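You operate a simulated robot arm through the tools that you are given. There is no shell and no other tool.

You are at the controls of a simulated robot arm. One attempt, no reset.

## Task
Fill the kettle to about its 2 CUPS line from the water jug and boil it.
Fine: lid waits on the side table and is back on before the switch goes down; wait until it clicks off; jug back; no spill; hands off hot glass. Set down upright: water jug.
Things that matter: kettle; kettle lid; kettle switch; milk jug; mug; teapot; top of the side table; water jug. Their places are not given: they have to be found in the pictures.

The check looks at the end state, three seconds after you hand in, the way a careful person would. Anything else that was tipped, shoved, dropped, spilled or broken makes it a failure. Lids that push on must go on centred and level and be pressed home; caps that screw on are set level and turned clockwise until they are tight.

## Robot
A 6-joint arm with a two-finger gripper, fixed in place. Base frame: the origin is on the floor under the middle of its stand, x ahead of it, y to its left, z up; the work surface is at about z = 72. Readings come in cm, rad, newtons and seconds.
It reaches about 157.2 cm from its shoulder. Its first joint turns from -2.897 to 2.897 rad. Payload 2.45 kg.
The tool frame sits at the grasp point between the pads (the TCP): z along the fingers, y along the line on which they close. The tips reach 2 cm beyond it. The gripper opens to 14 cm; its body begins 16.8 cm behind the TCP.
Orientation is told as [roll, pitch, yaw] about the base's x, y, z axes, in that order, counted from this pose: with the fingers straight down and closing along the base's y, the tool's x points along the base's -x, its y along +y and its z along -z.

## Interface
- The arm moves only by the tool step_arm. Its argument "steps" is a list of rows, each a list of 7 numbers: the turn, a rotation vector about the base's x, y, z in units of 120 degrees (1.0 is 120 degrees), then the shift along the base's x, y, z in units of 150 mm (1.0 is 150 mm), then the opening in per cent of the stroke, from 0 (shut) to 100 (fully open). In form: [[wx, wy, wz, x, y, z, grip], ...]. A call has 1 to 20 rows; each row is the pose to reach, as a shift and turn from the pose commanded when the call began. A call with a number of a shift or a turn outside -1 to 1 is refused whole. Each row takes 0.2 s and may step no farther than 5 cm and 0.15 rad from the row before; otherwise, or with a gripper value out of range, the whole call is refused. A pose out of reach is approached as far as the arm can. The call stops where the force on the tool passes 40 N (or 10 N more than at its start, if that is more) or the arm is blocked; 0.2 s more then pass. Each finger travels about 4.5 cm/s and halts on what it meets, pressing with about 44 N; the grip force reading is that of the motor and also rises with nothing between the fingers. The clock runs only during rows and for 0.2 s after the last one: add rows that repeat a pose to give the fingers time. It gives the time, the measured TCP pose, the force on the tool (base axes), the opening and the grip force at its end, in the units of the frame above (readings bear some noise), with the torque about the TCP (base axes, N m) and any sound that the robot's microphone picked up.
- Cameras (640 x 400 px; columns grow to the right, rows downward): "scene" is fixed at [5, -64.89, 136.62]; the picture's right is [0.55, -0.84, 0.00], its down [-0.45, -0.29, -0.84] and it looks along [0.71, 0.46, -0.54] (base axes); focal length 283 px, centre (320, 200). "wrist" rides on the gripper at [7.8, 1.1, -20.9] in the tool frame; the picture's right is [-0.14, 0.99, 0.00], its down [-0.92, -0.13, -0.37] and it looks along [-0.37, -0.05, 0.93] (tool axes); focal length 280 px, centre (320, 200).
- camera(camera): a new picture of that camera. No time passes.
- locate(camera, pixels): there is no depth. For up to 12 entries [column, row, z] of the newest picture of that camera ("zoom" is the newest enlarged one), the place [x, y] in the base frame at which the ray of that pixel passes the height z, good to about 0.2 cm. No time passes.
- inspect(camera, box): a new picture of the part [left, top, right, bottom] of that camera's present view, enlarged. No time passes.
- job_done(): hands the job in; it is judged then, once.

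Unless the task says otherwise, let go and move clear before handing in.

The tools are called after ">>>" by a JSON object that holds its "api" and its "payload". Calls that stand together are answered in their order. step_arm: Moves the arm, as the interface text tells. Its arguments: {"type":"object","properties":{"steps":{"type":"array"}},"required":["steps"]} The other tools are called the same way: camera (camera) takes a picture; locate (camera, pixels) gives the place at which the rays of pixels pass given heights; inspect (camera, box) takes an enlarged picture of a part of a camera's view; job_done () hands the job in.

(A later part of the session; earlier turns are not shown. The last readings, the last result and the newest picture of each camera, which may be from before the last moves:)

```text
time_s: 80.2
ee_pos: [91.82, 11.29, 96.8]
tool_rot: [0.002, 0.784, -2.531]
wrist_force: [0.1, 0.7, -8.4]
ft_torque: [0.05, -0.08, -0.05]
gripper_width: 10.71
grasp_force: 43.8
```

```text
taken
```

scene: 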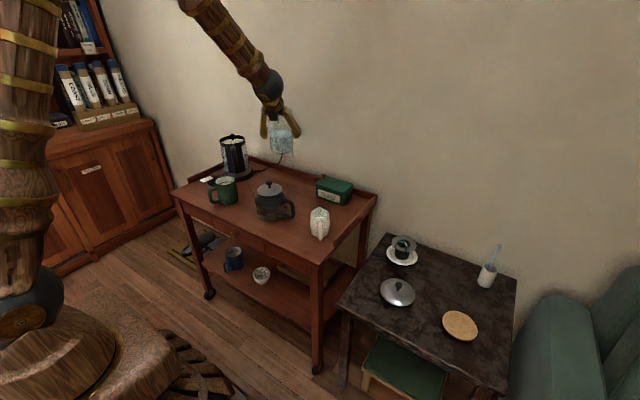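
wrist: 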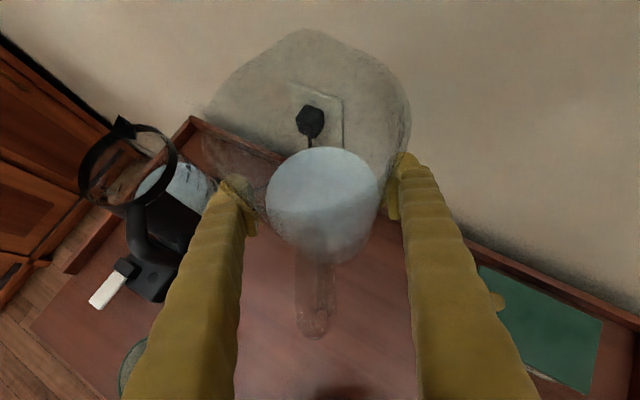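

The jug is back over its spot at the original heading. I'll lower it gently, slowing near the trolley.

>>> {"api": "step_arm", "payload": {"steps": [[0, 0, 0, 0, 0, -0.1, 50], [0, 0, 0, 0, 0, -0.27, 50], [0, 0, 0, 0, 0, -0.45, 50], [0, 0, 0, 0, 0, -0.63, 50], [0, 0, 0, 0, 0, -0.8, 50], [0, 0, 0, 0, 0, -0.92, 50], [0, 0, 0, 0, 0, -1.0, 50], [0, 0, 0, 0, 0, -1.0, 50]]}}

>>> {"api": "step_arm", "payload": {"steps": [[0, 0, 0, 0, 0, -0.03, 50], [0, 0, 0, 0, 0, -0.06, 50], [0, 0, 0, 0, 0, -0.09, 50], [0, 0, 0, 0, 0, -0.12, 50], [0, 0, 0, 0, 0, -0.12, 50]]}}

>>> {"api": "inspect", "payload": {"camera": "scene", "box": [225, 85, 345, 205]}}

>>> {"api": "camera", "payload": {"camera": "wrist"}}

```text
time_s: 82.0
ee_pos: [91.8, 11.29, 81.6]
tool_rot: [0.001, 0.782, -2.531]
wrist_force: [-0.4, 0.3, -7.5]
ft_torque: [0.06, -0.02, 0.01]
gripper_width: 10.7
grasp_force: 44.2
```

```text
time_s: 83.2
ee_pos: [91.62, 11.21, 80.08]
tool_rot: [0.002, 0.783, -2.531]
wrist_force: [0.3, -0.3, -8.2]
ft_torque: [0.1, -0.08, 0.0]
gripper_width: 10.71
grasp_force: 44.4
```

```text
3.33 times, centred on (285, 145) of scene
```

zoom: 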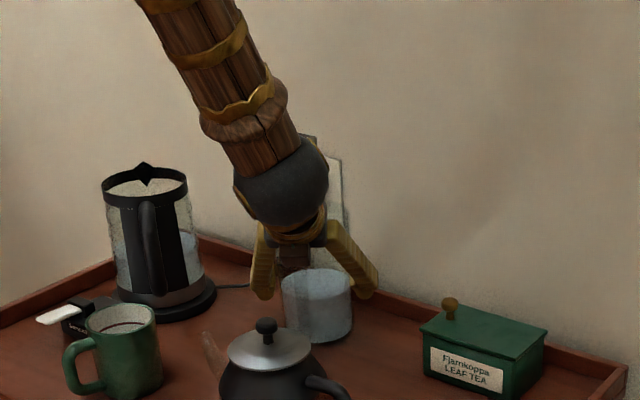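

```text
taken
```

wrist: 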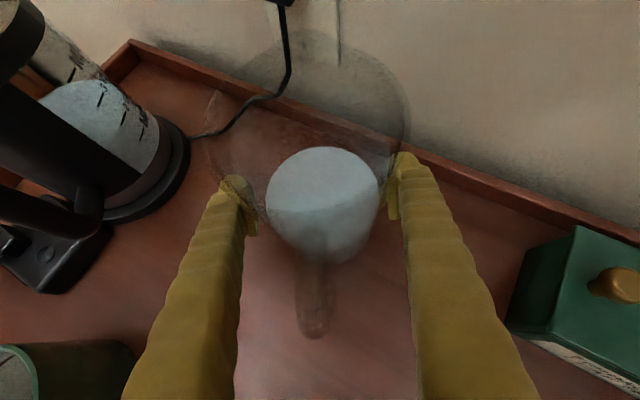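

About half a centimetre should remain. I'll go down in tiny steps and watch for the weight to transfer.

>>> {"api": "step_arm", "payload": {"steps": [[0, 0, 0, 0, 0, -0.01, 50], [0, 0, 0, 0, 0, -0.02, 50], [0, 0, 0, 0, 0, -0.02, 50]]}}

>>> {"api": "step_arm", "payload": {"steps": [[0, 0, 0, 0, 0, -0.005, 50], [0, 0, 0, 0, 0, -0.01, 50], [0, 0, 0, 0, 0, -0.01, 50]]}}

```text
time_s: 84.0
ee_pos: [91.85, 11.38, 79.84]
tool_rot: [0.003, 0.783, -2.532]
wrist_force: [-2.4, -2.5, -1.6]
ft_torque: [-0.11, 0.29, -0.02]
gripper_width: 10.7
grasp_force: 44.2
```

```text
time_s: 84.8
ee_pos: [91.9, 11.45, 79.55]
tool_rot: [0.003, 0.784, -2.531]
wrist_force: [1.9, -1.7, 26.3]
ft_torque: [-0.42, 1.03, 0.02]
gripper_width: 10.73
grasp_force: 44.2
```

The jug is on the trolley (force +26 N). I'll ease up by a millimetre and open the gripper slowly.

>>> {"api": "step_arm", "payload": {"steps": [[0, 0, 0, 0, 0, 0.006, 50], [0, 0, 0, 0, 0, 0.01, 50], [0, 0, 0, 0, 0, 0.01, 50]]}}

>>> {"api": "step_arm", "payload": {"steps": [[0, 0, 0, 0, 0, 0, 78], [0, 0, 0, 0, 0, 0, 82], [0, 0, 0, 0, 0, 0, 88], [0, 0, 0, 0, 0, 0, 94], [0, 0, 0, 0, 0, 0, 100], [0, 0, 0, 0, 0, 0, 100], [0, 0, 0, 0, 0, 0, 100], [0, 0, 0, 0, 0, 0, 100]]}}

>>> {"api": "camera", "payload": {"camera": "wrist"}}

>>> {"api": "inspect", "payload": {"camera": "scene", "box": [225, 85, 345, 205]}}

```text
time_s: 85.6
ee_pos: [91.56, 11.33, 79.63]
tool_rot: [0.003, 0.782, -2.532]
wrist_force: [1.6, 1.9, 0.5]
ft_torque: [0.2, 0.14, -0.08]
gripper_width: 10.7
grasp_force: 44.0
```

```text
time_s: 87.4
ee_pos: [91.76, 11.36, 79.84]
tool_rot: [0.003, 0.785, -2.529]
wrist_force: [0.3, 0.1, 0.4]
ft_torque: [0.02, 0.02, 0.0]
gripper_width: 14.01
grasp_force: 0.1
```

```text
taken
```

wrist: 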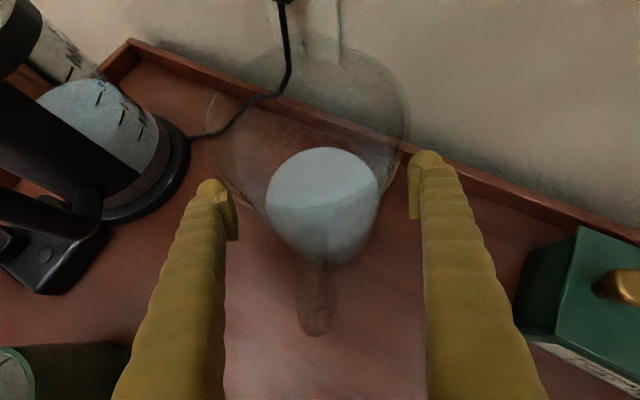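

```text
3.33 times, centred on (285, 145) of scene
```

zoom: 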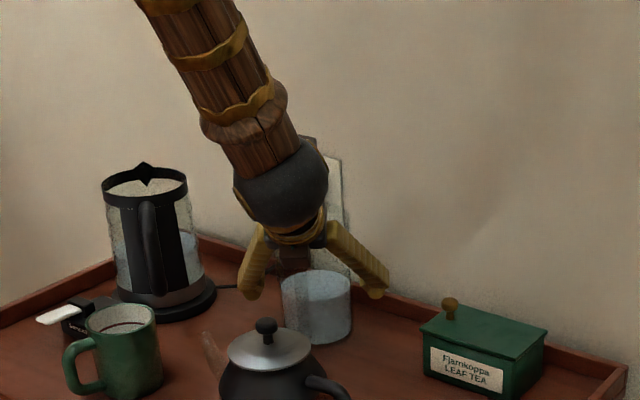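

The jug stands upright and released. I'll retreat along the approach line and rise clear.

>>> {"api": "step_arm", "payload": {"steps": [[0, 0, 0, -0.0772, -0.0541, 0.0943, 100], [0, 0, 0, -0.1544, -0.1082, 0.1886, 100], [0, 0, 0, -0.2702, -0.1894, 0.3301, 100], [0, 0, 0, -0.386, -0.2705, 0.4715, 100], [0, 0, 0, -0.54, -0.3787, 0.6601, 100], [0, 0, 0, -0.69, -0.4869, 0.8487, 100], [0, 0, 0, -0.772, -0.541, 0.943, 100]]}}

>>> {"api": "step_arm", "payload": {"steps": [[0, 0, 0, 0, 0, 0.3, 100], [0, 0, 0, 0, 0, 0.6, 100], [0, 0, 0, 0, 0, 0.8, 100]]}}

>>> {"api": "camera", "payload": {"camera": "wrist"}}

>>> {"api": "inspect", "payload": {"camera": "scene", "box": [190, 110, 350, 250]}}

```text
time_s: 89.0
ee_pos: [80.23, 2.99, 93.83]
tool_rot: [0.002, 0.784, -2.53]
wrist_force: [0.7, -0.1, -0.3]
ft_torque: [-0.02, -0.01, -0.01]
gripper_width: 14.01
grasp_force: 0.0
```

```text
time_s: 89.8
ee_pos: [80.44, 3.2, 105.68]
tool_rot: [0.003, 0.784, -2.531]
wrist_force: [-0.1, 1.0, -0.1]
ft_torque: [0.01, -0.02, -0.02]
gripper_width: 13.98
grasp_force: 0.0
```

```text
taken
```

wrist: 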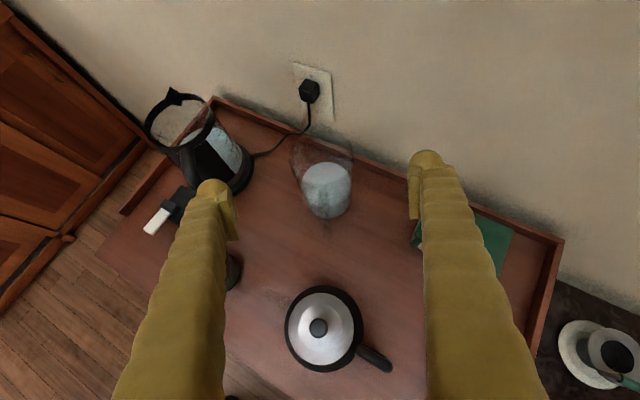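

```text
2.86 times, centred on (270, 180) of scene
```

zoom: 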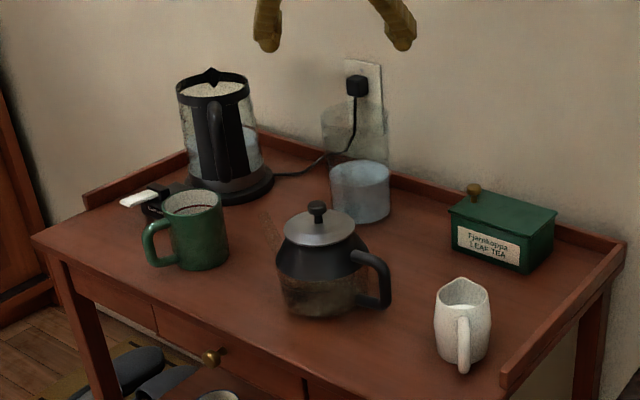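

The trolley is tidy with no water outside the vessels. Now I'll go back to the side table for the lid, turning the gripper straight down on the way.

>>> {"api": "step_arm", "payload": {"steps": [[0, 0, 0.0655, -0.015, -0.09, 0, 100], [0, 0, 0.1309, -0.03, -0.18, 0, 100], [0, 0, 0.1964, -0.045, -0.27, 0, 100], [0, 0, 0.2619, -0.06, -0.36, 0, 100], [0, 0, 0.3274, -0.075, -0.45, 0, 100], [0, 0, 0.3928, -0.09, -0.54, 0, 100], [0, 0, 0.4583, -0.1, -0.6, 0, 100]]}}

>>> {"api": "step_arm", "payload": {"steps": [[-0.0625, 0, 0, -0.02, -0.15, 0, 100], [-0.125, 0, 0, -0.04, -0.3, 0, 100], [-0.1875, 0, 0, -0.06, -0.45, 0, 100], [-0.25, 0, 0, -0.08, -0.6, 0, 100], [-0.3125, 0, 0, -0.09, -0.75, 0, 100], [-0.375, 0, 0, -0.1, -0.9, 0, 100]]}}

>>> {"api": "step_arm", "payload": {"steps": [[0, 0, 0, -0.05, -0.3, 0, 100], [0, 0, 0, -0.1, -0.6, 0, 100], [0, 0, 0, -0.15, -0.9, 0, 100]]}}

>>> {"api": "step_arm", "payload": {"steps": [[0, 0, 0, -0.06, -0.3, 0, 100], [0, 0, 0, -0.12, -0.6, 0, 100], [0, 0, 0, -0.18, -0.9, 0, 100]]}}

>>> {"api": "camera", "payload": {"camera": "wrist"}}

```text
time_s: 91.4
ee_pos: [78.56, -5.76, 105.87]
tool_rot: [0.002, 0.783, -1.569]
wrist_force: [0.3, -0.2, 0.1]
ft_torque: [-0.01, -0.02, 0.01]
gripper_width: 14.02
grasp_force: 0.0
```

```text
time_s: 92.8
ee_pos: [77.09, -19.4, 105.89]
tool_rot: [0.005, -0.003, -1.57]
wrist_force: [0.4, -0.2, 0.0]
ft_torque: [0.01, 0.0, 0.02]
gripper_width: 13.99
grasp_force: 0.0
```

```text
time_s: 93.6
ee_pos: [74.94, -32.95, 106.02]
tool_rot: [0.001, -0.002, -1.571]
wrist_force: [0.7, 0.2, -0.4]
ft_torque: [0.01, -0.06, -0.02]
gripper_width: 14.01
grasp_force: 0.1
```

```text
time_s: 94.4
ee_pos: [72.48, -45.97, 106.0]
tool_rot: [0.002, -0.002, -1.572]
wrist_force: [0.2, -1.1, 1.0]
ft_torque: [-0.01, -0.01, 0.0]
gripper_width: 14.03
grasp_force: 0.0
```

```text
taken
```

wrist: 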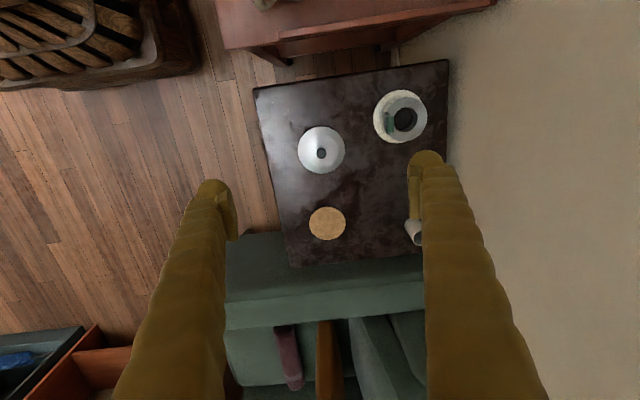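

The lid is at wrist (321,150). I'll move above it and descend to about z=70 with the gripper half closed.

>>> {"api": "step_arm", "payload": {"steps": [[0, 0, 0, -0.01, -0.15, -0.25, 80], [0, 0, 0, -0.02, -0.3, -0.5, 60], [0, 0, 0, -0.0267, -0.3987, -0.75, 45], [0, 0, 0, -0.0267, -0.3987, -0.9, 45]]}}

>>> {"api": "step_arm", "payload": {"steps": [[0, 0, 0, 0, 0, -0.3, 45], [0, 0, 0, 0, 0, -0.6, 45], [0, 0, 0, 0, 0, -0.85, 45], [0, 0, 0, 0, 0, -0.85, 45]]}}

>>> {"api": "camera", "payload": {"camera": "wrist"}}

```text
time_s: 95.4
ee_pos: [72.07, -52.2, 92.25]
tool_rot: [0.004, -0.001, -1.572]
wrist_force: [0.0, 0.3, 1.1]
ft_torque: [-0.04, 0.0, 0.01]
gripper_width: 6.28
grasp_force: 0.0
```

```text
time_s: 96.4
ee_pos: [71.92, -52.24, 79.59]
tool_rot: [0.002, -0.002, -1.57]
wrist_force: [0.5, -0.1, -0.1]
ft_torque: [0.0, -0.02, 0.03]
gripper_width: 6.31
grasp_force: 0.1
```

```text
taken
```

wrist: 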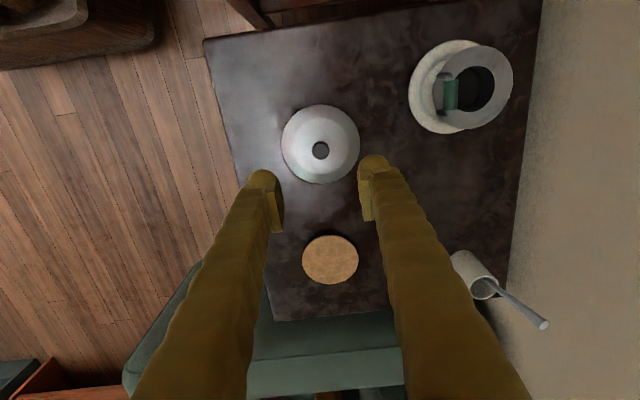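

>>> {"api": "inspect", "payload": {"camera": "wrist", "box": [260, 90, 380, 200]}}

>>> {"api": "locate", "payload": {"camera": "wrist", "pixels": [[320.3, 149.5, 62], [320.3, 149.5, 63], [320.3, 149.5, 64], [320, 143.5, 60]]}}

```text
3.64 times, centred on (320, 145) of wrist
```

zoom: 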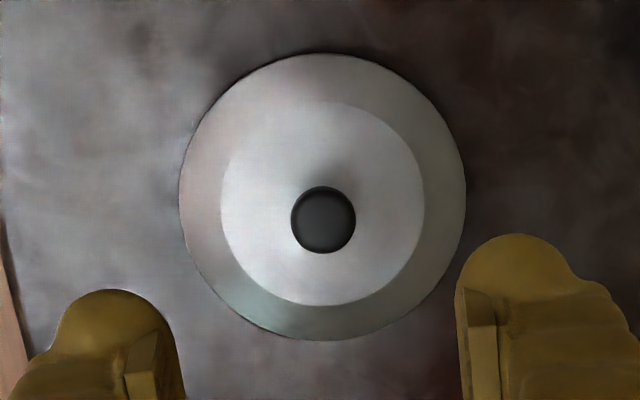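

```text
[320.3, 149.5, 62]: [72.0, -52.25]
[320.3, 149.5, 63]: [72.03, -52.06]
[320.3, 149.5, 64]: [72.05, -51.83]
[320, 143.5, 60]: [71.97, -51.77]
```

The knob is at about (72.05, −52.05), within 2 mm of the tool axis. I'll correct slightly, descend and grip.

>>> {"api": "step_arm", "payload": {"steps": [[0, 0, 0, 0.003, 0.009, -0.25, 45], [0, 0, 0, 0.003, 0.009, -0.5, 45], [0, 0, 0, 0.003, 0.009, -0.75, 45], [0, 0, 0, 0.003, 0.009, -0.9, 45]]}}

>>> {"api": "step_arm", "payload": {"steps": [[0, 0, 0, 0, 0, -0.08, 45], [0, 0, 0, 0, 0, -0.15, 45], [0, 0, 0, 0, 0, -0.19, 45], [0, 0, 0, 0, 0, -0.19, 45]]}}

>>> {"api": "inspect", "payload": {"camera": "wrist", "box": [240, 110, 400, 290]}}

>>> {"api": "inspect", "payload": {"camera": "scene", "box": [365, 240, 465, 330]}}

```text
time_s: 97.4
ee_pos: [72.06, -52.44, 65.92]
tool_rot: [0.001, -0.001, -1.571]
wrist_force: [-0.1, 0.5, -0.3]
ft_torque: [0.05, 0.01, 0.01]
gripper_width: 6.28
grasp_force: 0.0
```

```text
time_s: 98.4
ee_pos: [71.91, -52.11, 63.17]
tool_rot: [0.0, -0.003, -1.571]
wrist_force: [0.1, 0.9, -0.8]
ft_torque: [0.0, 0.04, -0.01]
gripper_width: 6.29
grasp_force: 0.1
```

```text
2.22 times, centred on (320, 200) of wrist
```

zoom: 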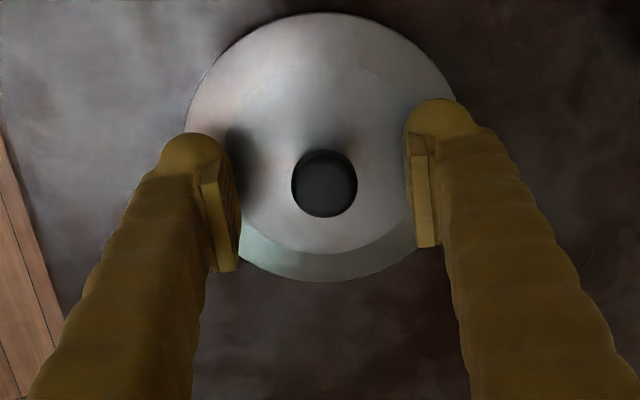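

```text
4.44 times, centred on (415, 285) of scene
```

zoom: 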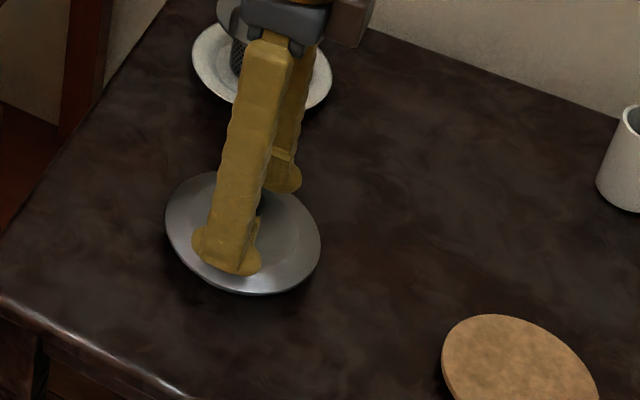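

The knob sits about 2 mm toward +y compared with the first grasp (zoom row 184 versus 190). I'll correct that and close.

>>> {"api": "step_arm", "payload": {"steps": [[0, 0, 0, 0.002, 0.013, 0, 45], [0, 0, 0, 0.002, 0.013, 0, 30], [0, 0, 0, 0.002, 0.013, 0, 20], [0, 0, 0, 0.002, 0.013, 0, 10], [0, 0, 0, 0.002, 0.013, 0, 0], [0, 0, 0, 0.002, 0.013, 0, 0], [0, 0, 0, 0.002, 0.013, 0, 0], [0, 0, 0, 0.002, 0.013, 0, 0]]}}

>>> {"api": "inspect", "payload": {"camera": "wrist", "box": [240, 110, 400, 290]}}

>>> {"api": "inspect", "payload": {"camera": "scene", "box": [365, 240, 465, 330]}}

```text
time_s: 100.2
ee_pos: [71.88, -52.05, 63.25]
tool_rot: [0.001, -0.002, -1.572]
wrist_force: [0.6, 1.0, -0.2]
ft_torque: [-0.01, 0.0, 0.0]
gripper_width: 2.14
grasp_force: 43.6
```

```text
2.22 times, centred on (320, 200) of wrist
```

zoom: 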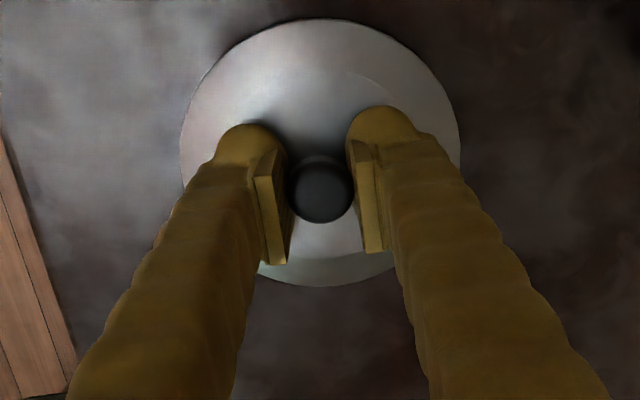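

```text
4.44 times, centred on (415, 285) of scene
```

zoom: 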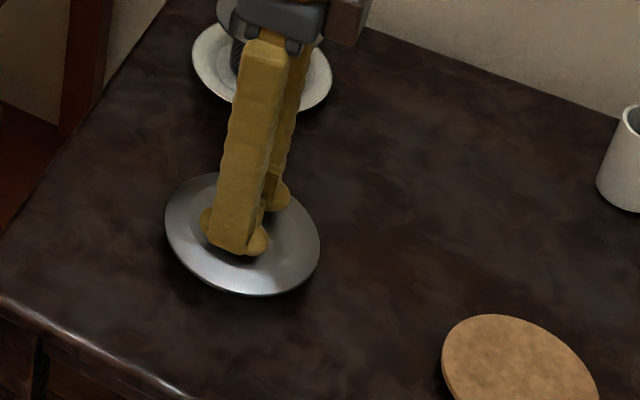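

The grip matches the first one exactly (knob at zoom (322,190), width 2.14). I'll lift the lid and carry it back toward the kettle.

>>> {"api": "step_arm", "payload": {"steps": [[0, 0, 0, 0, 0, 0.05, 0], [0, 0, 0, 0, 0, 0.25, 0], [0, 0, 0, 0, 0, 0.5, 0], [0, 0, 0, 0, 0, 0.75, 0], [0, 0, 0, 0, 0, 0.95, 0]]}}

>>> {"api": "step_arm", "payload": {"steps": [[0, 0, 0, 0, 0, 0.3, 0], [0, 0, 0, 0, 0, 0.6, 0], [0, 0, 0, 0, 0, 0.95, 0]]}}

>>> {"api": "step_arm", "payload": {"steps": [[0, 0, 0, 0, 0, 0.3, 0], [0, 0, 0, 0, 0, 0.6, 0], [0, 0, 0, 0, 0, 0.95, 0]]}}

>>> {"api": "step_arm", "payload": {"steps": [[0, 0, 0, 0.05, 0.24, 0, 0], [0, 0, 0, 0.1, 0.48, 0, 0], [0, 0, 0, 0.15, 0.72, 0, 0], [0, 0, 0, 0.2, 0.96, 0, 0]]}}

>>> {"api": "step_arm", "payload": {"steps": [[0, 0, 0, 0.05, 0.24, 0, 0], [0, 0, 0, 0.1, 0.48, 0, 0], [0, 0, 0, 0.15, 0.72, 0, 0], [0, 0, 0, 0.2, 0.96, 0, 0]]}}

>>> {"api": "step_arm", "payload": {"steps": [[0, 0, 0, 0.05, 0.24, 0, 0], [0, 0, 0, 0.1, 0.48, 0, 0], [0, 0, 0, 0.15, 0.72, 0, 0], [0, 0, 0, 0.2, 0.96, 0, 0]]}}

>>> {"api": "step_arm", "payload": {"steps": [[0, 0, 0, 0.05, 0.24, 0, 0], [0, 0, 0, 0.1, 0.48, 0, 0], [0, 0, 0, 0.15, 0.72, 0, 0], [0, 0, 0, 0.2, 0.96, 0, 0]]}}

>>> {"api": "camera", "payload": {"camera": "wrist"}}

>>> {"api": "camera", "payload": {"camera": "scene"}}

```text
time_s: 101.4
ee_pos: [71.95, -52.18, 77.56]
tool_rot: [0.001, -0.002, -1.572]
wrist_force: [0.1, -0.5, -0.8]
ft_torque: [-0.01, 0.02, -0.01]
gripper_width: 2.12
grasp_force: 43.8
```

```text
refused: row 3 steps farther than a row can; nothing moved
```

```text
refused: row 3 steps farther than a row can; nothing moved
```

```text
time_s: 102.4
ee_pos: [75.03, -38.07, 77.4]
tool_rot: [0.001, -0.003, -1.573]
wrist_force: [0.6, 0.5, -0.4]
ft_torque: [-0.01, -0.03, 0.03]
gripper_width: 2.15
grasp_force: 44.0
```

```text
time_s: 102.8
ee_pos: [75.69, -34.2, 77.76]
tool_rot: [0.006, -0.006, -1.572]
wrist_force: [1.0, -0.5, -0.6]
ft_torque: [-0.01, 0.01, 0.02]
gripper_width: 1.98
grasp_force: 44.5
stopped in row 2: the force on the tool passed its limit at 54 N (the readings are from after the stop); the commanded pose is now the measured one
```

```text
time_s: 103.8
ee_pos: [78.92, -19.52, 77.72]
tool_rot: [0.004, -0.004, -1.574]
wrist_force: [0.4, -0.2, -0.6]
ft_torque: [0.05, 0.01, 0.0]
gripper_width: 0.0
grasp_force: 29.1
```

```text
time_s: 104.8
ee_pos: [81.83, -4.88, 78.07]
tool_rot: [0.005, -0.004, -1.574]
wrist_force: [-0.9, 0.1, 1.0]
ft_torque: [-0.01, -0.02, 0.01]
gripper_width: 0.02
grasp_force: 29.8
```

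```text
taken
```

wrist: 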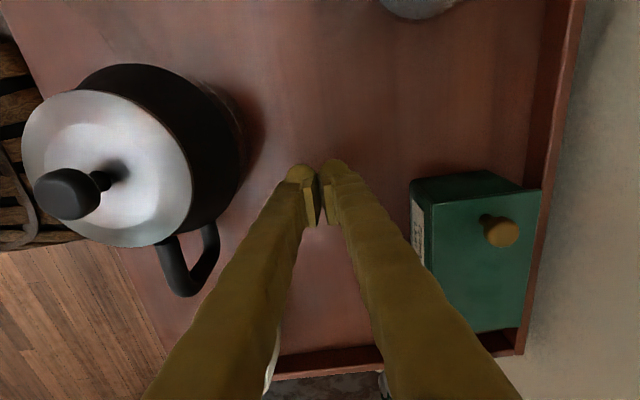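

```text
taken
```

scene: 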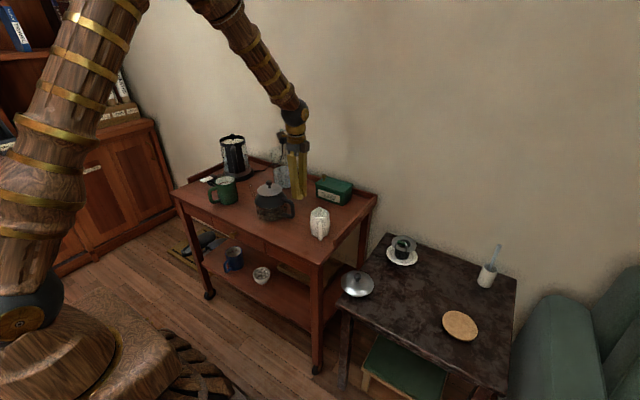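

A mistake on my part: two lift calls were refused for over-long rows, and the queued sideways moves then ran too low. The lid caught the trolley edge and slipped out of the gripper. I'll stop and look carefully at where the lid ended up and whether anything else moved.

>>> {"api": "inspect", "payload": {"camera": "scene", "box": [310, 240, 430, 340]}}

>>> {"api": "inspect", "payload": {"camera": "scene", "box": [240, 140, 380, 260]}}

>>> {"api": "inspect", "payload": {"camera": "scene", "box": [330, 260, 380, 310]}}

```text
4.00 times, centred on (370, 290) of scene
```

zoom: 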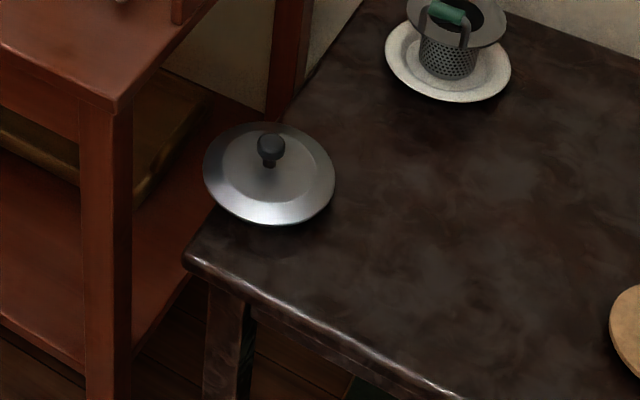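

```text
3.33 times, centred on (310, 200) of scene
```

zoom: 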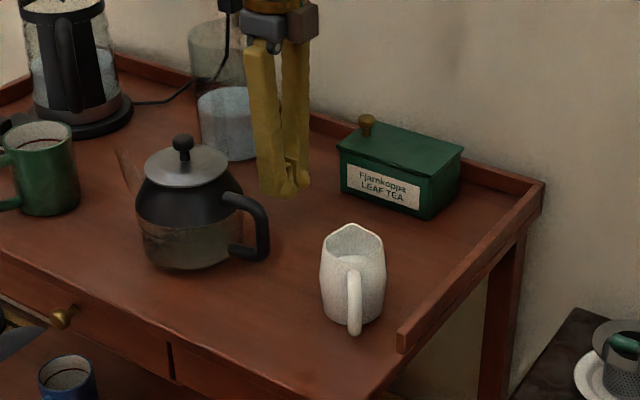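

```text
8.00 times, centred on (355, 285) of scene
```

zoom: 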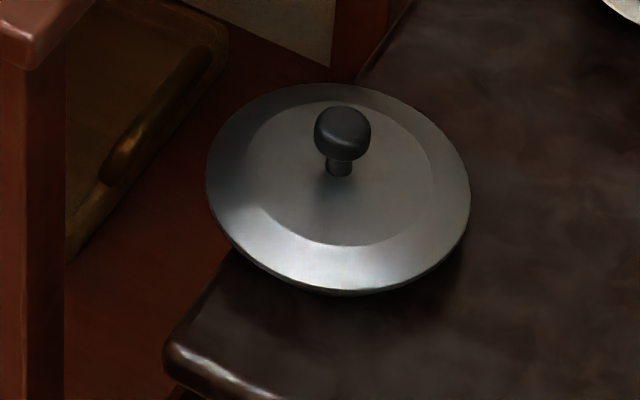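

Fortunately, the lid landed upright on the side table near its left edge, and the milk jug, teapot, caddy and jug look unmoved. I'll raise the gripper straight up, one verified call at a time from here on.

>>> {"api": "step_arm", "payload": {"steps": [[0, 0, 0, 0, 0, 0.3, 0], [0, 0, 0, 0, 0, 0.6, 0], [0, 0, 0, 0, 0, 0.9, 0]]}}

>>> {"api": "locate", "payload": {"camera": "scene", "pixels": [[357.8, 276.5, 62], [357.8, 276.5, 63], [357.8, 276.5, 64], [357.3, 283.5, 59.5], [357.3, 283.5, 60.5], [341, 281.5, 60], [373.8, 285.6, 60]]}}

```text
time_s: 105.6
ee_pos: [81.72, -5.01, 91.39]
tool_rot: [0.002, -0.006, -1.574]
wrist_force: [-0.7, 0.2, -0.6]
ft_torque: [0.01, 0.01, -0.02]
gripper_width: 0.02
grasp_force: 29.7
```

```text
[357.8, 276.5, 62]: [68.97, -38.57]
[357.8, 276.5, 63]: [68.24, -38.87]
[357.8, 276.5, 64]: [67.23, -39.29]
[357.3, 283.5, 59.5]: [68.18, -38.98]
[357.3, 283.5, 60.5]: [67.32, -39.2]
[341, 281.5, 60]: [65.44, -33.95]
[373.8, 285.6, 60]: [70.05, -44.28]
```

The lid is centred near (68.2, −38.9) on the side table. I'll move above it at a safe height and look straight down.

>>> {"api": "step_arm", "payload": {"steps": [[0, 0, 0, -0.07, -0.15, 0.2, 10], [0, 0, 0, -0.15, -0.35, 0.4, 20], [0, 0, 0, -0.22, -0.6, 0.5, 30], [0, 0, 0, -0.3, -0.9, 0.5, 45]]}}

>>> {"api": "step_arm", "payload": {"steps": [[0, 0, 0, -0.15, -0.28, 0, 45], [0, 0, 0, -0.3, -0.56, 0, 45], [0, 0, 0, -0.45, -0.84, 0, 45], [0, 0, 0, -0.58, -0.98, 0, 45]]}}

>>> {"api": "camera", "payload": {"camera": "wrist"}}

>>> {"api": "camera", "payload": {"camera": "scene"}}

```text
time_s: 106.6
ee_pos: [77.34, -18.81, 98.59]
tool_rot: [0.007, -0.005, -1.574]
wrist_force: [0.1, 0.2, 0.2]
ft_torque: [0.04, 0.04, -0.03]
gripper_width: 6.31
grasp_force: 0.0
```

```text
time_s: 107.6
ee_pos: [69.06, -33.71, 98.81]
tool_rot: [0.004, -0.004, -1.575]
wrist_force: [0.4, 0.4, 0.7]
ft_torque: [0.03, 0.01, -0.01]
gripper_width: 6.29
grasp_force: 0.1
```

```text
taken
```

wrist: 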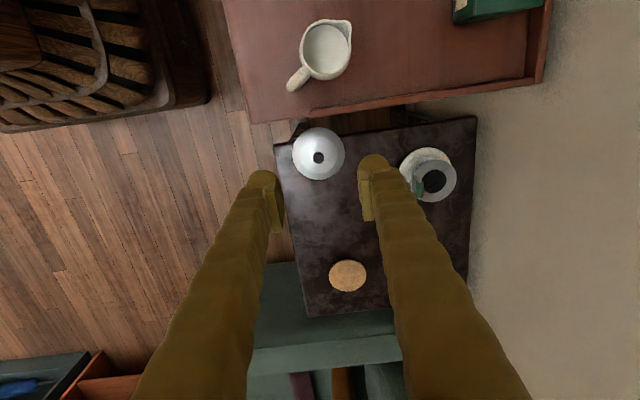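

```text
taken
```

scene: 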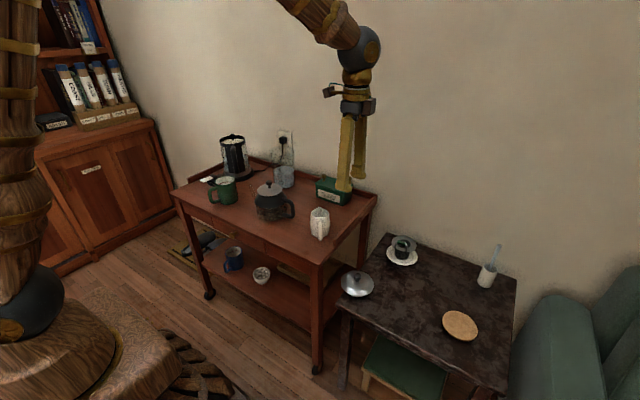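

From above, the lid is at wrist (318,155), between the trolley edge and the saucer. I'll zoom in and locate it.

>>> {"api": "inspect", "payload": {"camera": "wrist", "box": [270, 80, 390, 200]}}

>>> {"api": "locate", "payload": {"camera": "wrist", "pixels": [[318, 157.5, 62], [318, 157.5, 63], [318, 157.5, 64], [318, 153.5, 60], [275, 145, 57.3], [475, 116, 57.3], [250, 121, 72], [400, 101, 75]]}}

```text
3.33 times, centred on (330, 140) of wrist
```

zoom: 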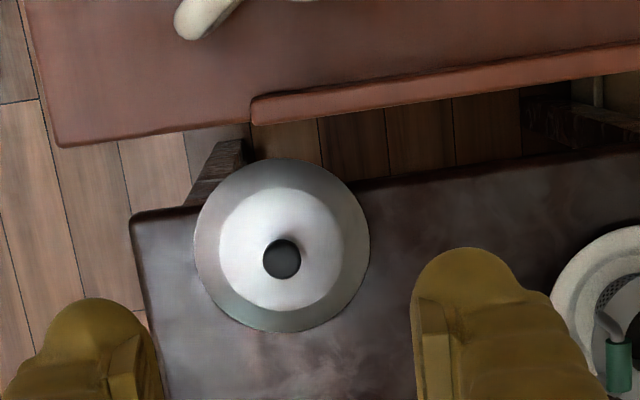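

```text
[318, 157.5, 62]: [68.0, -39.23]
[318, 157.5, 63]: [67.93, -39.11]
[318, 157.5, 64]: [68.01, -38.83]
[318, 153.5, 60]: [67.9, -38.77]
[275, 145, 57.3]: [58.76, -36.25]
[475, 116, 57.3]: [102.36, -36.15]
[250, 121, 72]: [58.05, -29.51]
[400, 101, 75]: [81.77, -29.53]
```

The knob is at (68.0, −39.05) and the lid looks level; the gripper will clear the trolley edge (y≈−29.5). I'll align over it and descend partway.

>>> {"api": "step_arm", "payload": {"steps": [[0, 0, 0, -0.035, -0.178, -0.1, 45], [0, 0, 0, -0.07, -0.356, -0.3, 45], [0, 0, 0, -0.07, -0.356, -0.6, 45], [0, 0, 0, -0.07, -0.356, -0.9, 45]]}}

>>> {"api": "step_arm", "payload": {"steps": [[0, 0, 0, 0, 0, -0.3, 45], [0, 0, 0, 0, 0, -0.6, 45], [0, 0, 0, 0, 0, -0.6, 45]]}}

>>> {"api": "camera", "payload": {"camera": "wrist"}}

>>> {"api": "inspect", "payload": {"camera": "scene", "box": [305, 190, 425, 310]}}

```text
time_s: 108.6
ee_pos: [67.47, -39.15, 85.48]
tool_rot: [0.005, -0.004, -1.573]
wrist_force: [-0.4, -0.1, 0.6]
ft_torque: [0.01, -0.01, 0.0]
gripper_width: 6.3
grasp_force: 0.0
```

```text
time_s: 109.4
ee_pos: [67.51, -39.39, 76.24]
tool_rot: [0.005, -0.005, -1.574]
wrist_force: [0.0, 0.4, -1.4]
ft_torque: [0.02, 0.01, 0.02]
gripper_width: 6.28
grasp_force: 0.1
```

```text
taken
```

wrist: 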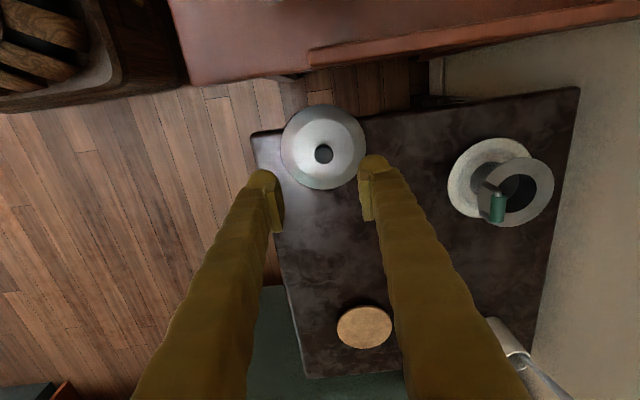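

```text
3.33 times, centred on (365, 250) of scene
```

zoom: 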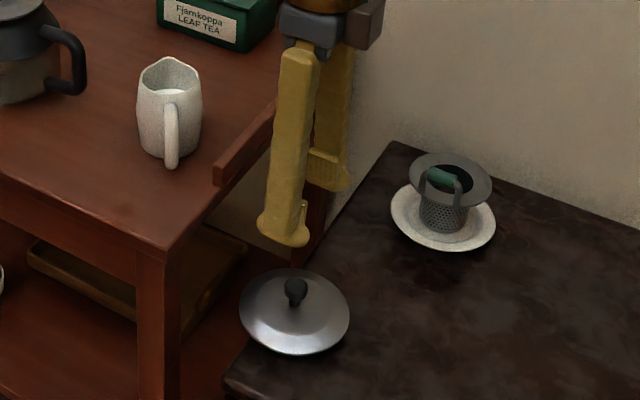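

>>> {"api": "inspect", "payload": {"camera": "wrist", "box": [260, 90, 390, 210]}}

>>> {"api": "locate", "payload": {"camera": "wrist", "pixels": [[323.5, 154, 62], [323.5, 154, 63], [323.5, 154, 64], [323.5, 147, 60]]}}

```text
3.33 times, centred on (325, 150) of wrist
```

zoom: 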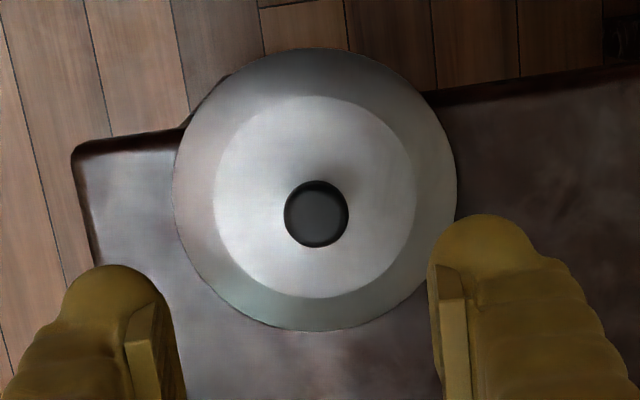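

```text
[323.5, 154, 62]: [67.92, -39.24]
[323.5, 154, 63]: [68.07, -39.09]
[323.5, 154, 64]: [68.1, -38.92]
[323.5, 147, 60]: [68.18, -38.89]
```

The lid is level; the knob is at (68.1, −39.1), so I need +0.5 cm in x. I'll descend in two checked stages.

>>> {"api": "step_arm", "payload": {"steps": [[0, 0, 0, 0.02, 0.008, -0.2, 45], [0, 0, 0, 0.036, 0.013, -0.45, 45], [0, 0, 0, 0.036, 0.013, -0.7, 45], [0, 0, 0, 0.036, 0.013, -0.7, 45]]}}

>>> {"api": "inspect", "payload": {"camera": "wrist", "box": [240, 110, 400, 290]}}

```text
time_s: 110.4
ee_pos: [68.25, -38.65, 65.58]
tool_rot: [0.005, -0.005, -1.572]
wrist_force: [0.8, 0.7, 0.2]
ft_torque: [-0.03, 0.0, 0.01]
gripper_width: 6.27
grasp_force: 0.1
```

```text
2.22 times, centred on (320, 200) of wrist
```

zoom: 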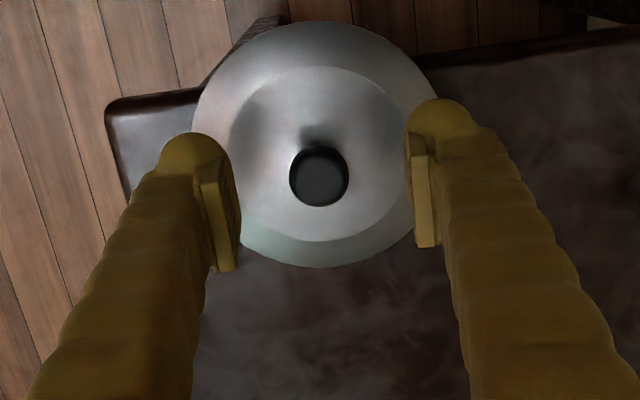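

>>> {"api": "step_arm", "payload": {"steps": [[0, 0, 0, 0, 0, -0.06, 45], [0, 0, 0, 0, 0, -0.12, 45], [0, 0, 0, 0, 0, -0.16, 45], [0, 0, 0, 0, 0, -0.16, 45]]}}

>>> {"api": "inspect", "payload": {"camera": "wrist", "box": [240, 110, 400, 290]}}

>>> {"api": "inspect", "payload": {"camera": "scene", "box": [325, 240, 405, 310]}}

```text
time_s: 111.4
ee_pos: [68.25, -38.71, 63.45]
tool_rot: [0.006, -0.005, -1.574]
wrist_force: [0.3, 0.1, 0.4]
ft_torque: [0.01, 0.03, 0.0]
gripper_width: 6.29
grasp_force: 0.1
```

```text
2.22 times, centred on (320, 200) of wrist
```

zoom: 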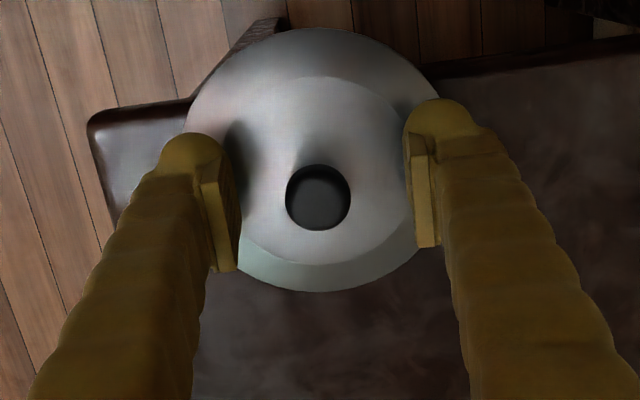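

```text
5.71 times, centred on (365, 275) of scene
```

zoom: 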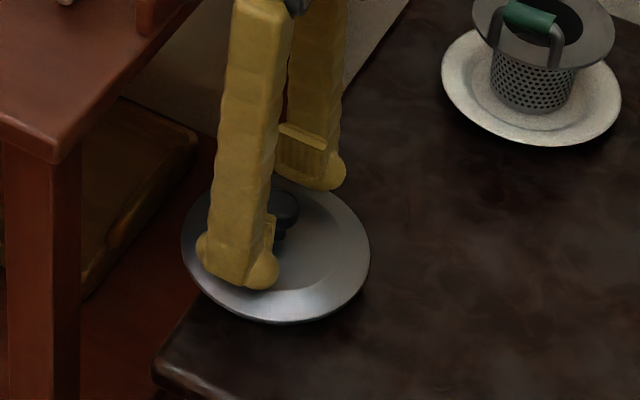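

The knob is at zoom (318,197), against (325,190) for a centred grasp. I'll shift slightly toward −x and −y, lower 2 mm and close.

>>> {"api": "step_arm", "payload": {"steps": [[0, 0, 0, -0.015, -0.017, -0.014, 45], [0, 0, 0, -0.015, -0.017, -0.014, 45]]}}

>>> {"api": "inspect", "payload": {"camera": "wrist", "box": [240, 110, 400, 290]}}

```text
time_s: 112.0
ee_pos: [67.9, -38.99, 63.13]
tool_rot: [0.005, -0.005, -1.574]
wrist_force: [0.0, -0.2, -0.1]
ft_torque: [0.0, 0.0, 0.03]
gripper_width: 6.29
grasp_force: 0.0
```

```text
2.22 times, centred on (320, 200) of wrist
```

zoom: 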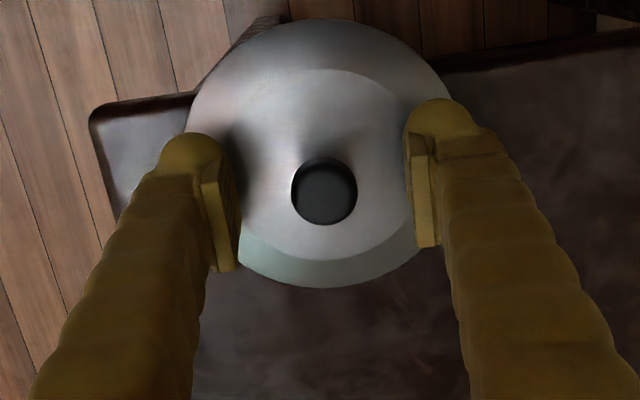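

Centred now (324,191). I'll close on the knob.

>>> {"api": "step_arm", "payload": {"steps": [[0, 0, 0, 0, 0, 0, 30], [0, 0, 0, 0, 0, 0, 20], [0, 0, 0, 0, 0, 0, 10], [0, 0, 0, 0, 0, 0, 0], [0, 0, 0, 0, 0, 0, 0], [0, 0, 0, 0, 0, 0, 0], [0, 0, 0, 0, 0, 0, 0]]}}

>>> {"api": "inspect", "payload": {"camera": "wrist", "box": [240, 110, 400, 290]}}

>>> {"api": "inspect", "payload": {"camera": "scene", "box": [325, 240, 405, 310]}}

```text
time_s: 113.6
ee_pos: [67.94, -38.92, 63.11]
tool_rot: [0.004, -0.006, -1.573]
wrist_force: [0.1, -0.2, 0.0]
ft_torque: [0.02, -0.03, -0.01]
gripper_width: 1.93
grasp_force: 44.2
```

```text
2.22 times, centred on (320, 200) of wrist
```

zoom: 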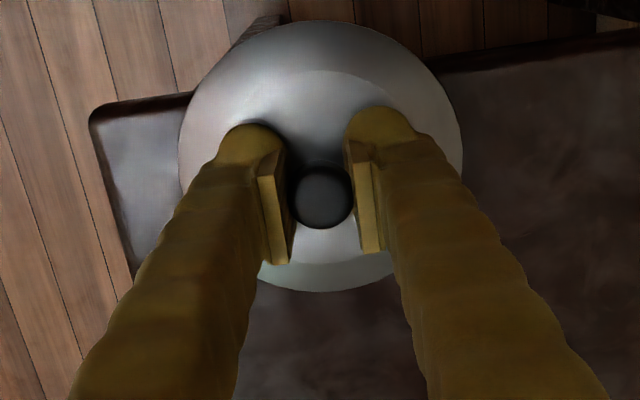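

```text
5.71 times, centred on (365, 275) of scene
```

zoom: 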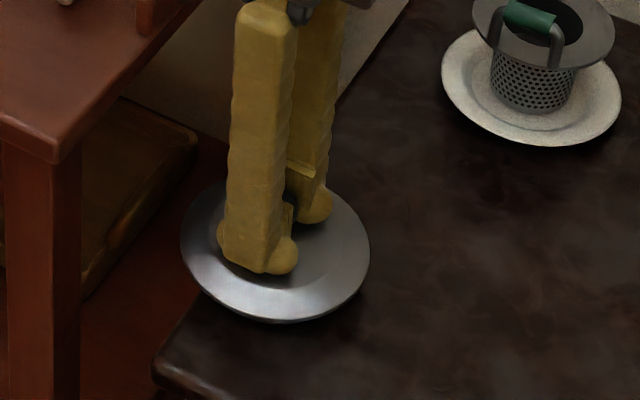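

The grip width is 1.93, against 2.12 before, so the pads may sit at a slightly different spot on the knob. I'll lift just 1.5 cm and check that the lid hangs level.

>>> {"api": "step_arm", "payload": {"steps": [[0, 0, 0, 0, 0, 0.02, 0], [0, 0, 0, 0, 0, 0.05, 0], [0, 0, 0, 0, 0, 0.1, 0], [0, 0, 0, 0, 0, 0.1, 0]]}}

>>> {"api": "inspect", "payload": {"camera": "scene", "box": [325, 235, 405, 305]}}

>>> {"api": "inspect", "payload": {"camera": "wrist", "box": [240, 110, 400, 290]}}

```text
time_s: 114.6
ee_pos: [67.91, -38.99, 64.79]
tool_rot: [0.007, -0.005, -1.573]
wrist_force: [-0.1, 0.3, -0.1]
ft_torque: [-0.04, -0.03, 0.0]
gripper_width: 1.93
grasp_force: 44.0
```

```text
5.71 times, centred on (365, 270) of scene
```

zoom: 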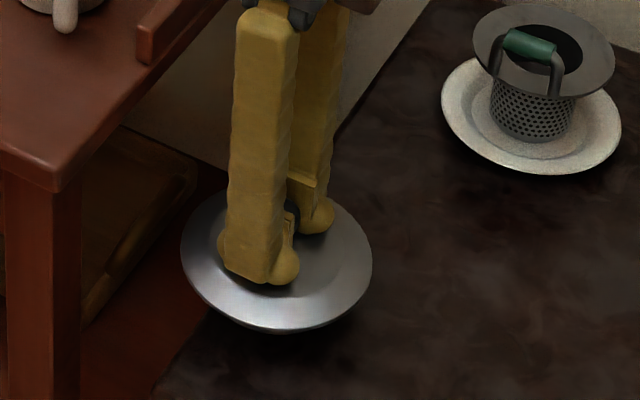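

```text
2.22 times, centred on (320, 200) of wrist
```

zoom: 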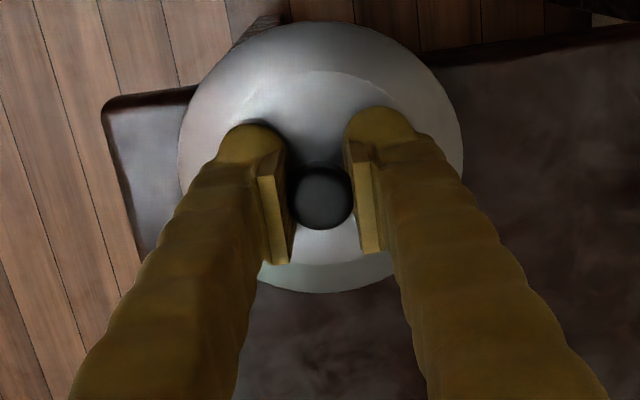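

The lid hangs level, with the rim-to-knob relation in the wrist view unchanged, just offset about 2.5 mm in y. I'll lift it well up, checking each call is accepted before any sideways move.

>>> {"api": "step_arm", "payload": {"steps": [[0, 0, 0, 0, 0, 0.2, 0], [0, 0, 0, 0, 0, 0.45, 0], [0, 0, 0, 0, 0, 0.7, 0], [0, 0, 0, 0, 0, 0.9, 0]]}}

>>> {"api": "step_arm", "payload": {"steps": [[0, 0, 0, 0, 0, 0.25, 0], [0, 0, 0, 0, 0, 0.5, 0], [0, 0, 0, 0, 0, 0.75, 0], [0, 0, 0, 0, 0, 0.95, 0]]}}

>>> {"api": "step_arm", "payload": {"steps": [[0, 0, 0, 0, 0, 0.25, 0], [0, 0, 0, 0, 0, 0.5, 0], [0, 0, 0, 0, 0, 0.75, 0], [0, 0, 0, 0, 0, 0.95, 0]]}}

>>> {"api": "inspect", "payload": {"camera": "scene", "box": [330, 130, 440, 240]}}

```text
time_s: 115.6
ee_pos: [67.73, -39.29, 78.13]
tool_rot: [0.003, -0.004, -1.574]
wrist_force: [-0.4, -0.4, -0.9]
ft_torque: [0.0, 0.0, 0.03]
gripper_width: 1.92
grasp_force: 43.9
```

```text
time_s: 116.6
ee_pos: [67.65, -38.88, 92.53]
tool_rot: [0.005, -0.006, -1.574]
wrist_force: [0.3, -0.2, -1.2]
ft_torque: [-0.04, -0.01, 0.03]
gripper_width: 1.92
grasp_force: 43.4
```

```text
time_s: 117.6
ee_pos: [68.1, -38.96, 106.46]
tool_rot: [0.005, -0.004, -1.574]
wrist_force: [0.2, -0.6, -0.6]
ft_torque: [-0.01, 0.02, 0.04]
gripper_width: 1.9
grasp_force: 43.9
```

```text
3.64 times, centred on (385, 185) of scene
```

zoom: 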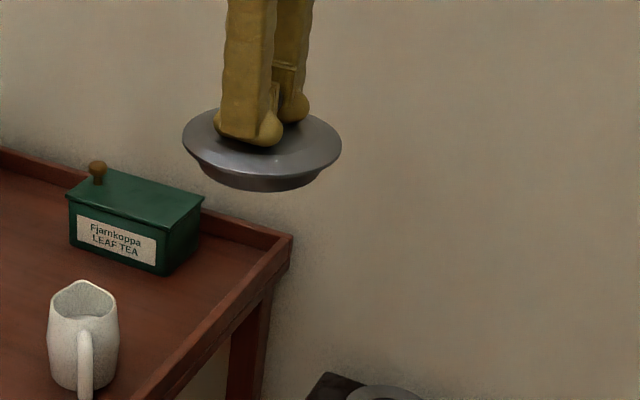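

The lid is at z=106, hanging level and well above everything. I'll now move toward the kettle.

>>> {"api": "step_arm", "payload": {"steps": [[0, 0, 0, 0.06, 0.24, 0, 0], [0, 0, 0, 0.12, 0.48, 0, 0], [0, 0, 0, 0.18, 0.72, 0, 0], [0, 0, 0, 0.24, 0.96, 0, 0]]}}

>>> {"api": "step_arm", "payload": {"steps": [[0, 0, 0, 0.06, 0.24, 0, 0], [0, 0, 0, 0.12, 0.48, 0, 0], [0, 0, 0, 0.18, 0.72, 0, 0], [0, 0, 0, 0.24, 0.96, 0, 0]]}}

>>> {"api": "step_arm", "payload": {"steps": [[0, 0, 0, 0.07, 0.24, 0, 0], [0, 0, 0, 0.14, 0.48, 0, 0], [0, 0, 0, 0.21, 0.72, 0, 0], [0, 0, 0, 0.28, 0.96, 0, 0]]}}

>>> {"api": "step_arm", "payload": {"steps": [[0, 0, 0, 0.07, 0.24, 0, 0], [0, 0, 0, 0.14, 0.48, 0, 0], [0, 0, 0, 0.21, 0.72, 0, 0], [0, 0, 0, 0.28, 0.96, 0, 0]]}}

>>> {"api": "camera", "payload": {"camera": "wrist"}}

>>> {"api": "camera", "payload": {"camera": "scene"}}

```text
time_s: 118.6
ee_pos: [71.32, -24.43, 106.76]
tool_rot: [0.005, -0.006, -1.572]
wrist_force: [0.4, 0.1, -0.2]
ft_torque: [0.0, 0.03, -0.02]
gripper_width: 1.91
grasp_force: 43.7
```

```text
time_s: 119.6
ee_pos: [74.94, -9.97, 106.72]
tool_rot: [0.005, -0.004, -1.574]
wrist_force: [0.1, 0.6, -0.8]
ft_torque: [-0.02, 0.01, 0.03]
gripper_width: 1.93
grasp_force: 44.2
```

```text
time_s: 120.6
ee_pos: [79.39, 4.49, 106.47]
tool_rot: [0.004, -0.005, -1.575]
wrist_force: [-0.5, 0.6, -0.1]
ft_torque: [-0.04, -0.01, 0.02]
gripper_width: 1.9
grasp_force: 43.9
```

```text
time_s: 121.6
ee_pos: [83.33, 18.7, 106.92]
tool_rot: [0.006, -0.006, -1.574]
wrist_force: [-0.5, 0.1, 0.2]
ft_torque: [0.01, 0.03, -0.01]
gripper_width: 1.91
grasp_force: 44.2
```

```text
taken
```

wrist: 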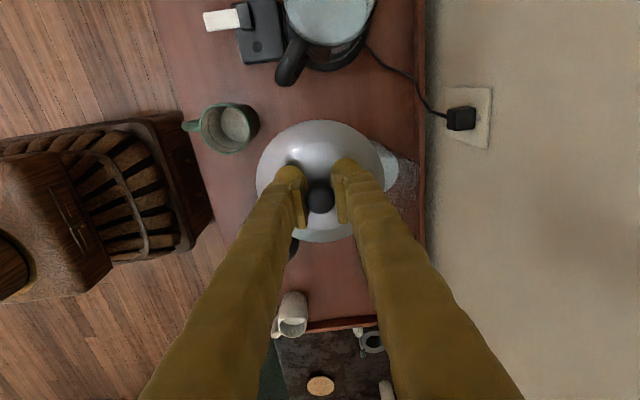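

```text
taken
```

scene: 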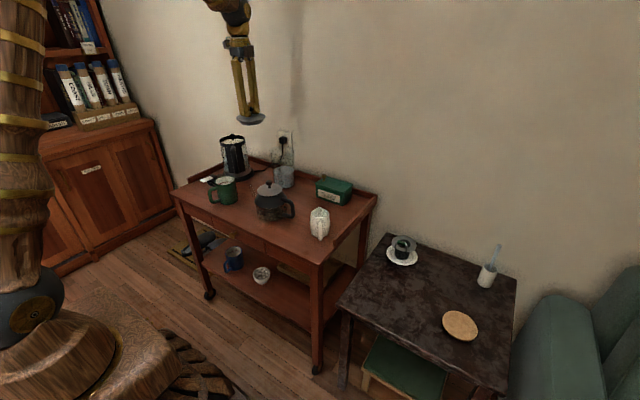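

I need a better look at the kettle's ring, so I'll move to y≈26, where it shows above the lid in view.

>>> {"api": "step_arm", "payload": {"steps": [[0, 0, 0, 0.07, 0.16, 0, 0], [0, 0, 0, 0.14, 0.32, 0, 0], [0, 0, 0, 0.213, 0.487, 0, 0], [0, 0, 0, 0.213, 0.487, 0, 0]]}}

>>> {"api": "camera", "payload": {"camera": "wrist"}}

>>> {"api": "inspect", "payload": {"camera": "wrist", "box": [240, 0, 400, 120]}}

```text
time_s: 122.6
ee_pos: [86.78, 25.68, 106.78]
tool_rot: [0.006, -0.004, -1.572]
wrist_force: [0.4, -0.5, -0.6]
ft_torque: [0.0, 0.01, -0.02]
gripper_width: 1.9
grasp_force: 44.1
```

```text
taken
```

wrist: 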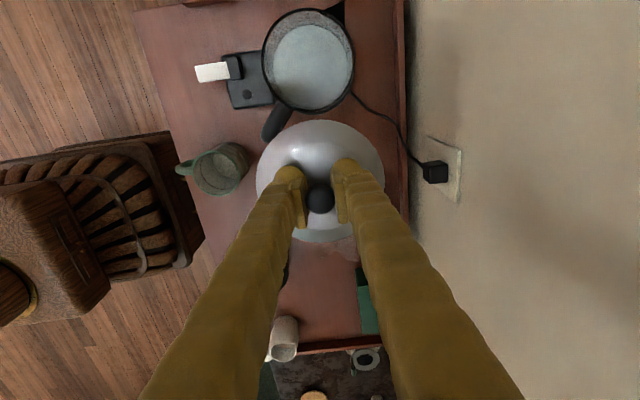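

```text
3.33 times, centred on (320, 60) of wrist
```

zoom: 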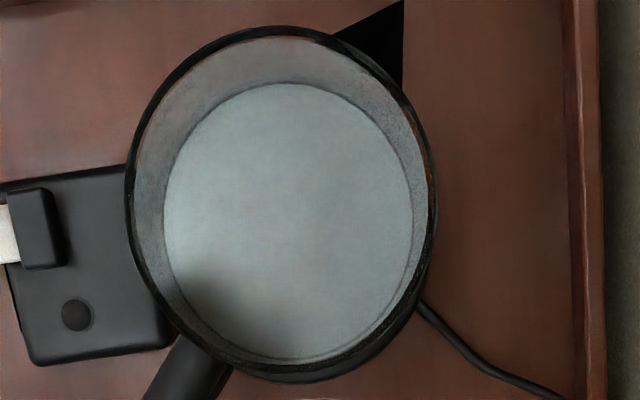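

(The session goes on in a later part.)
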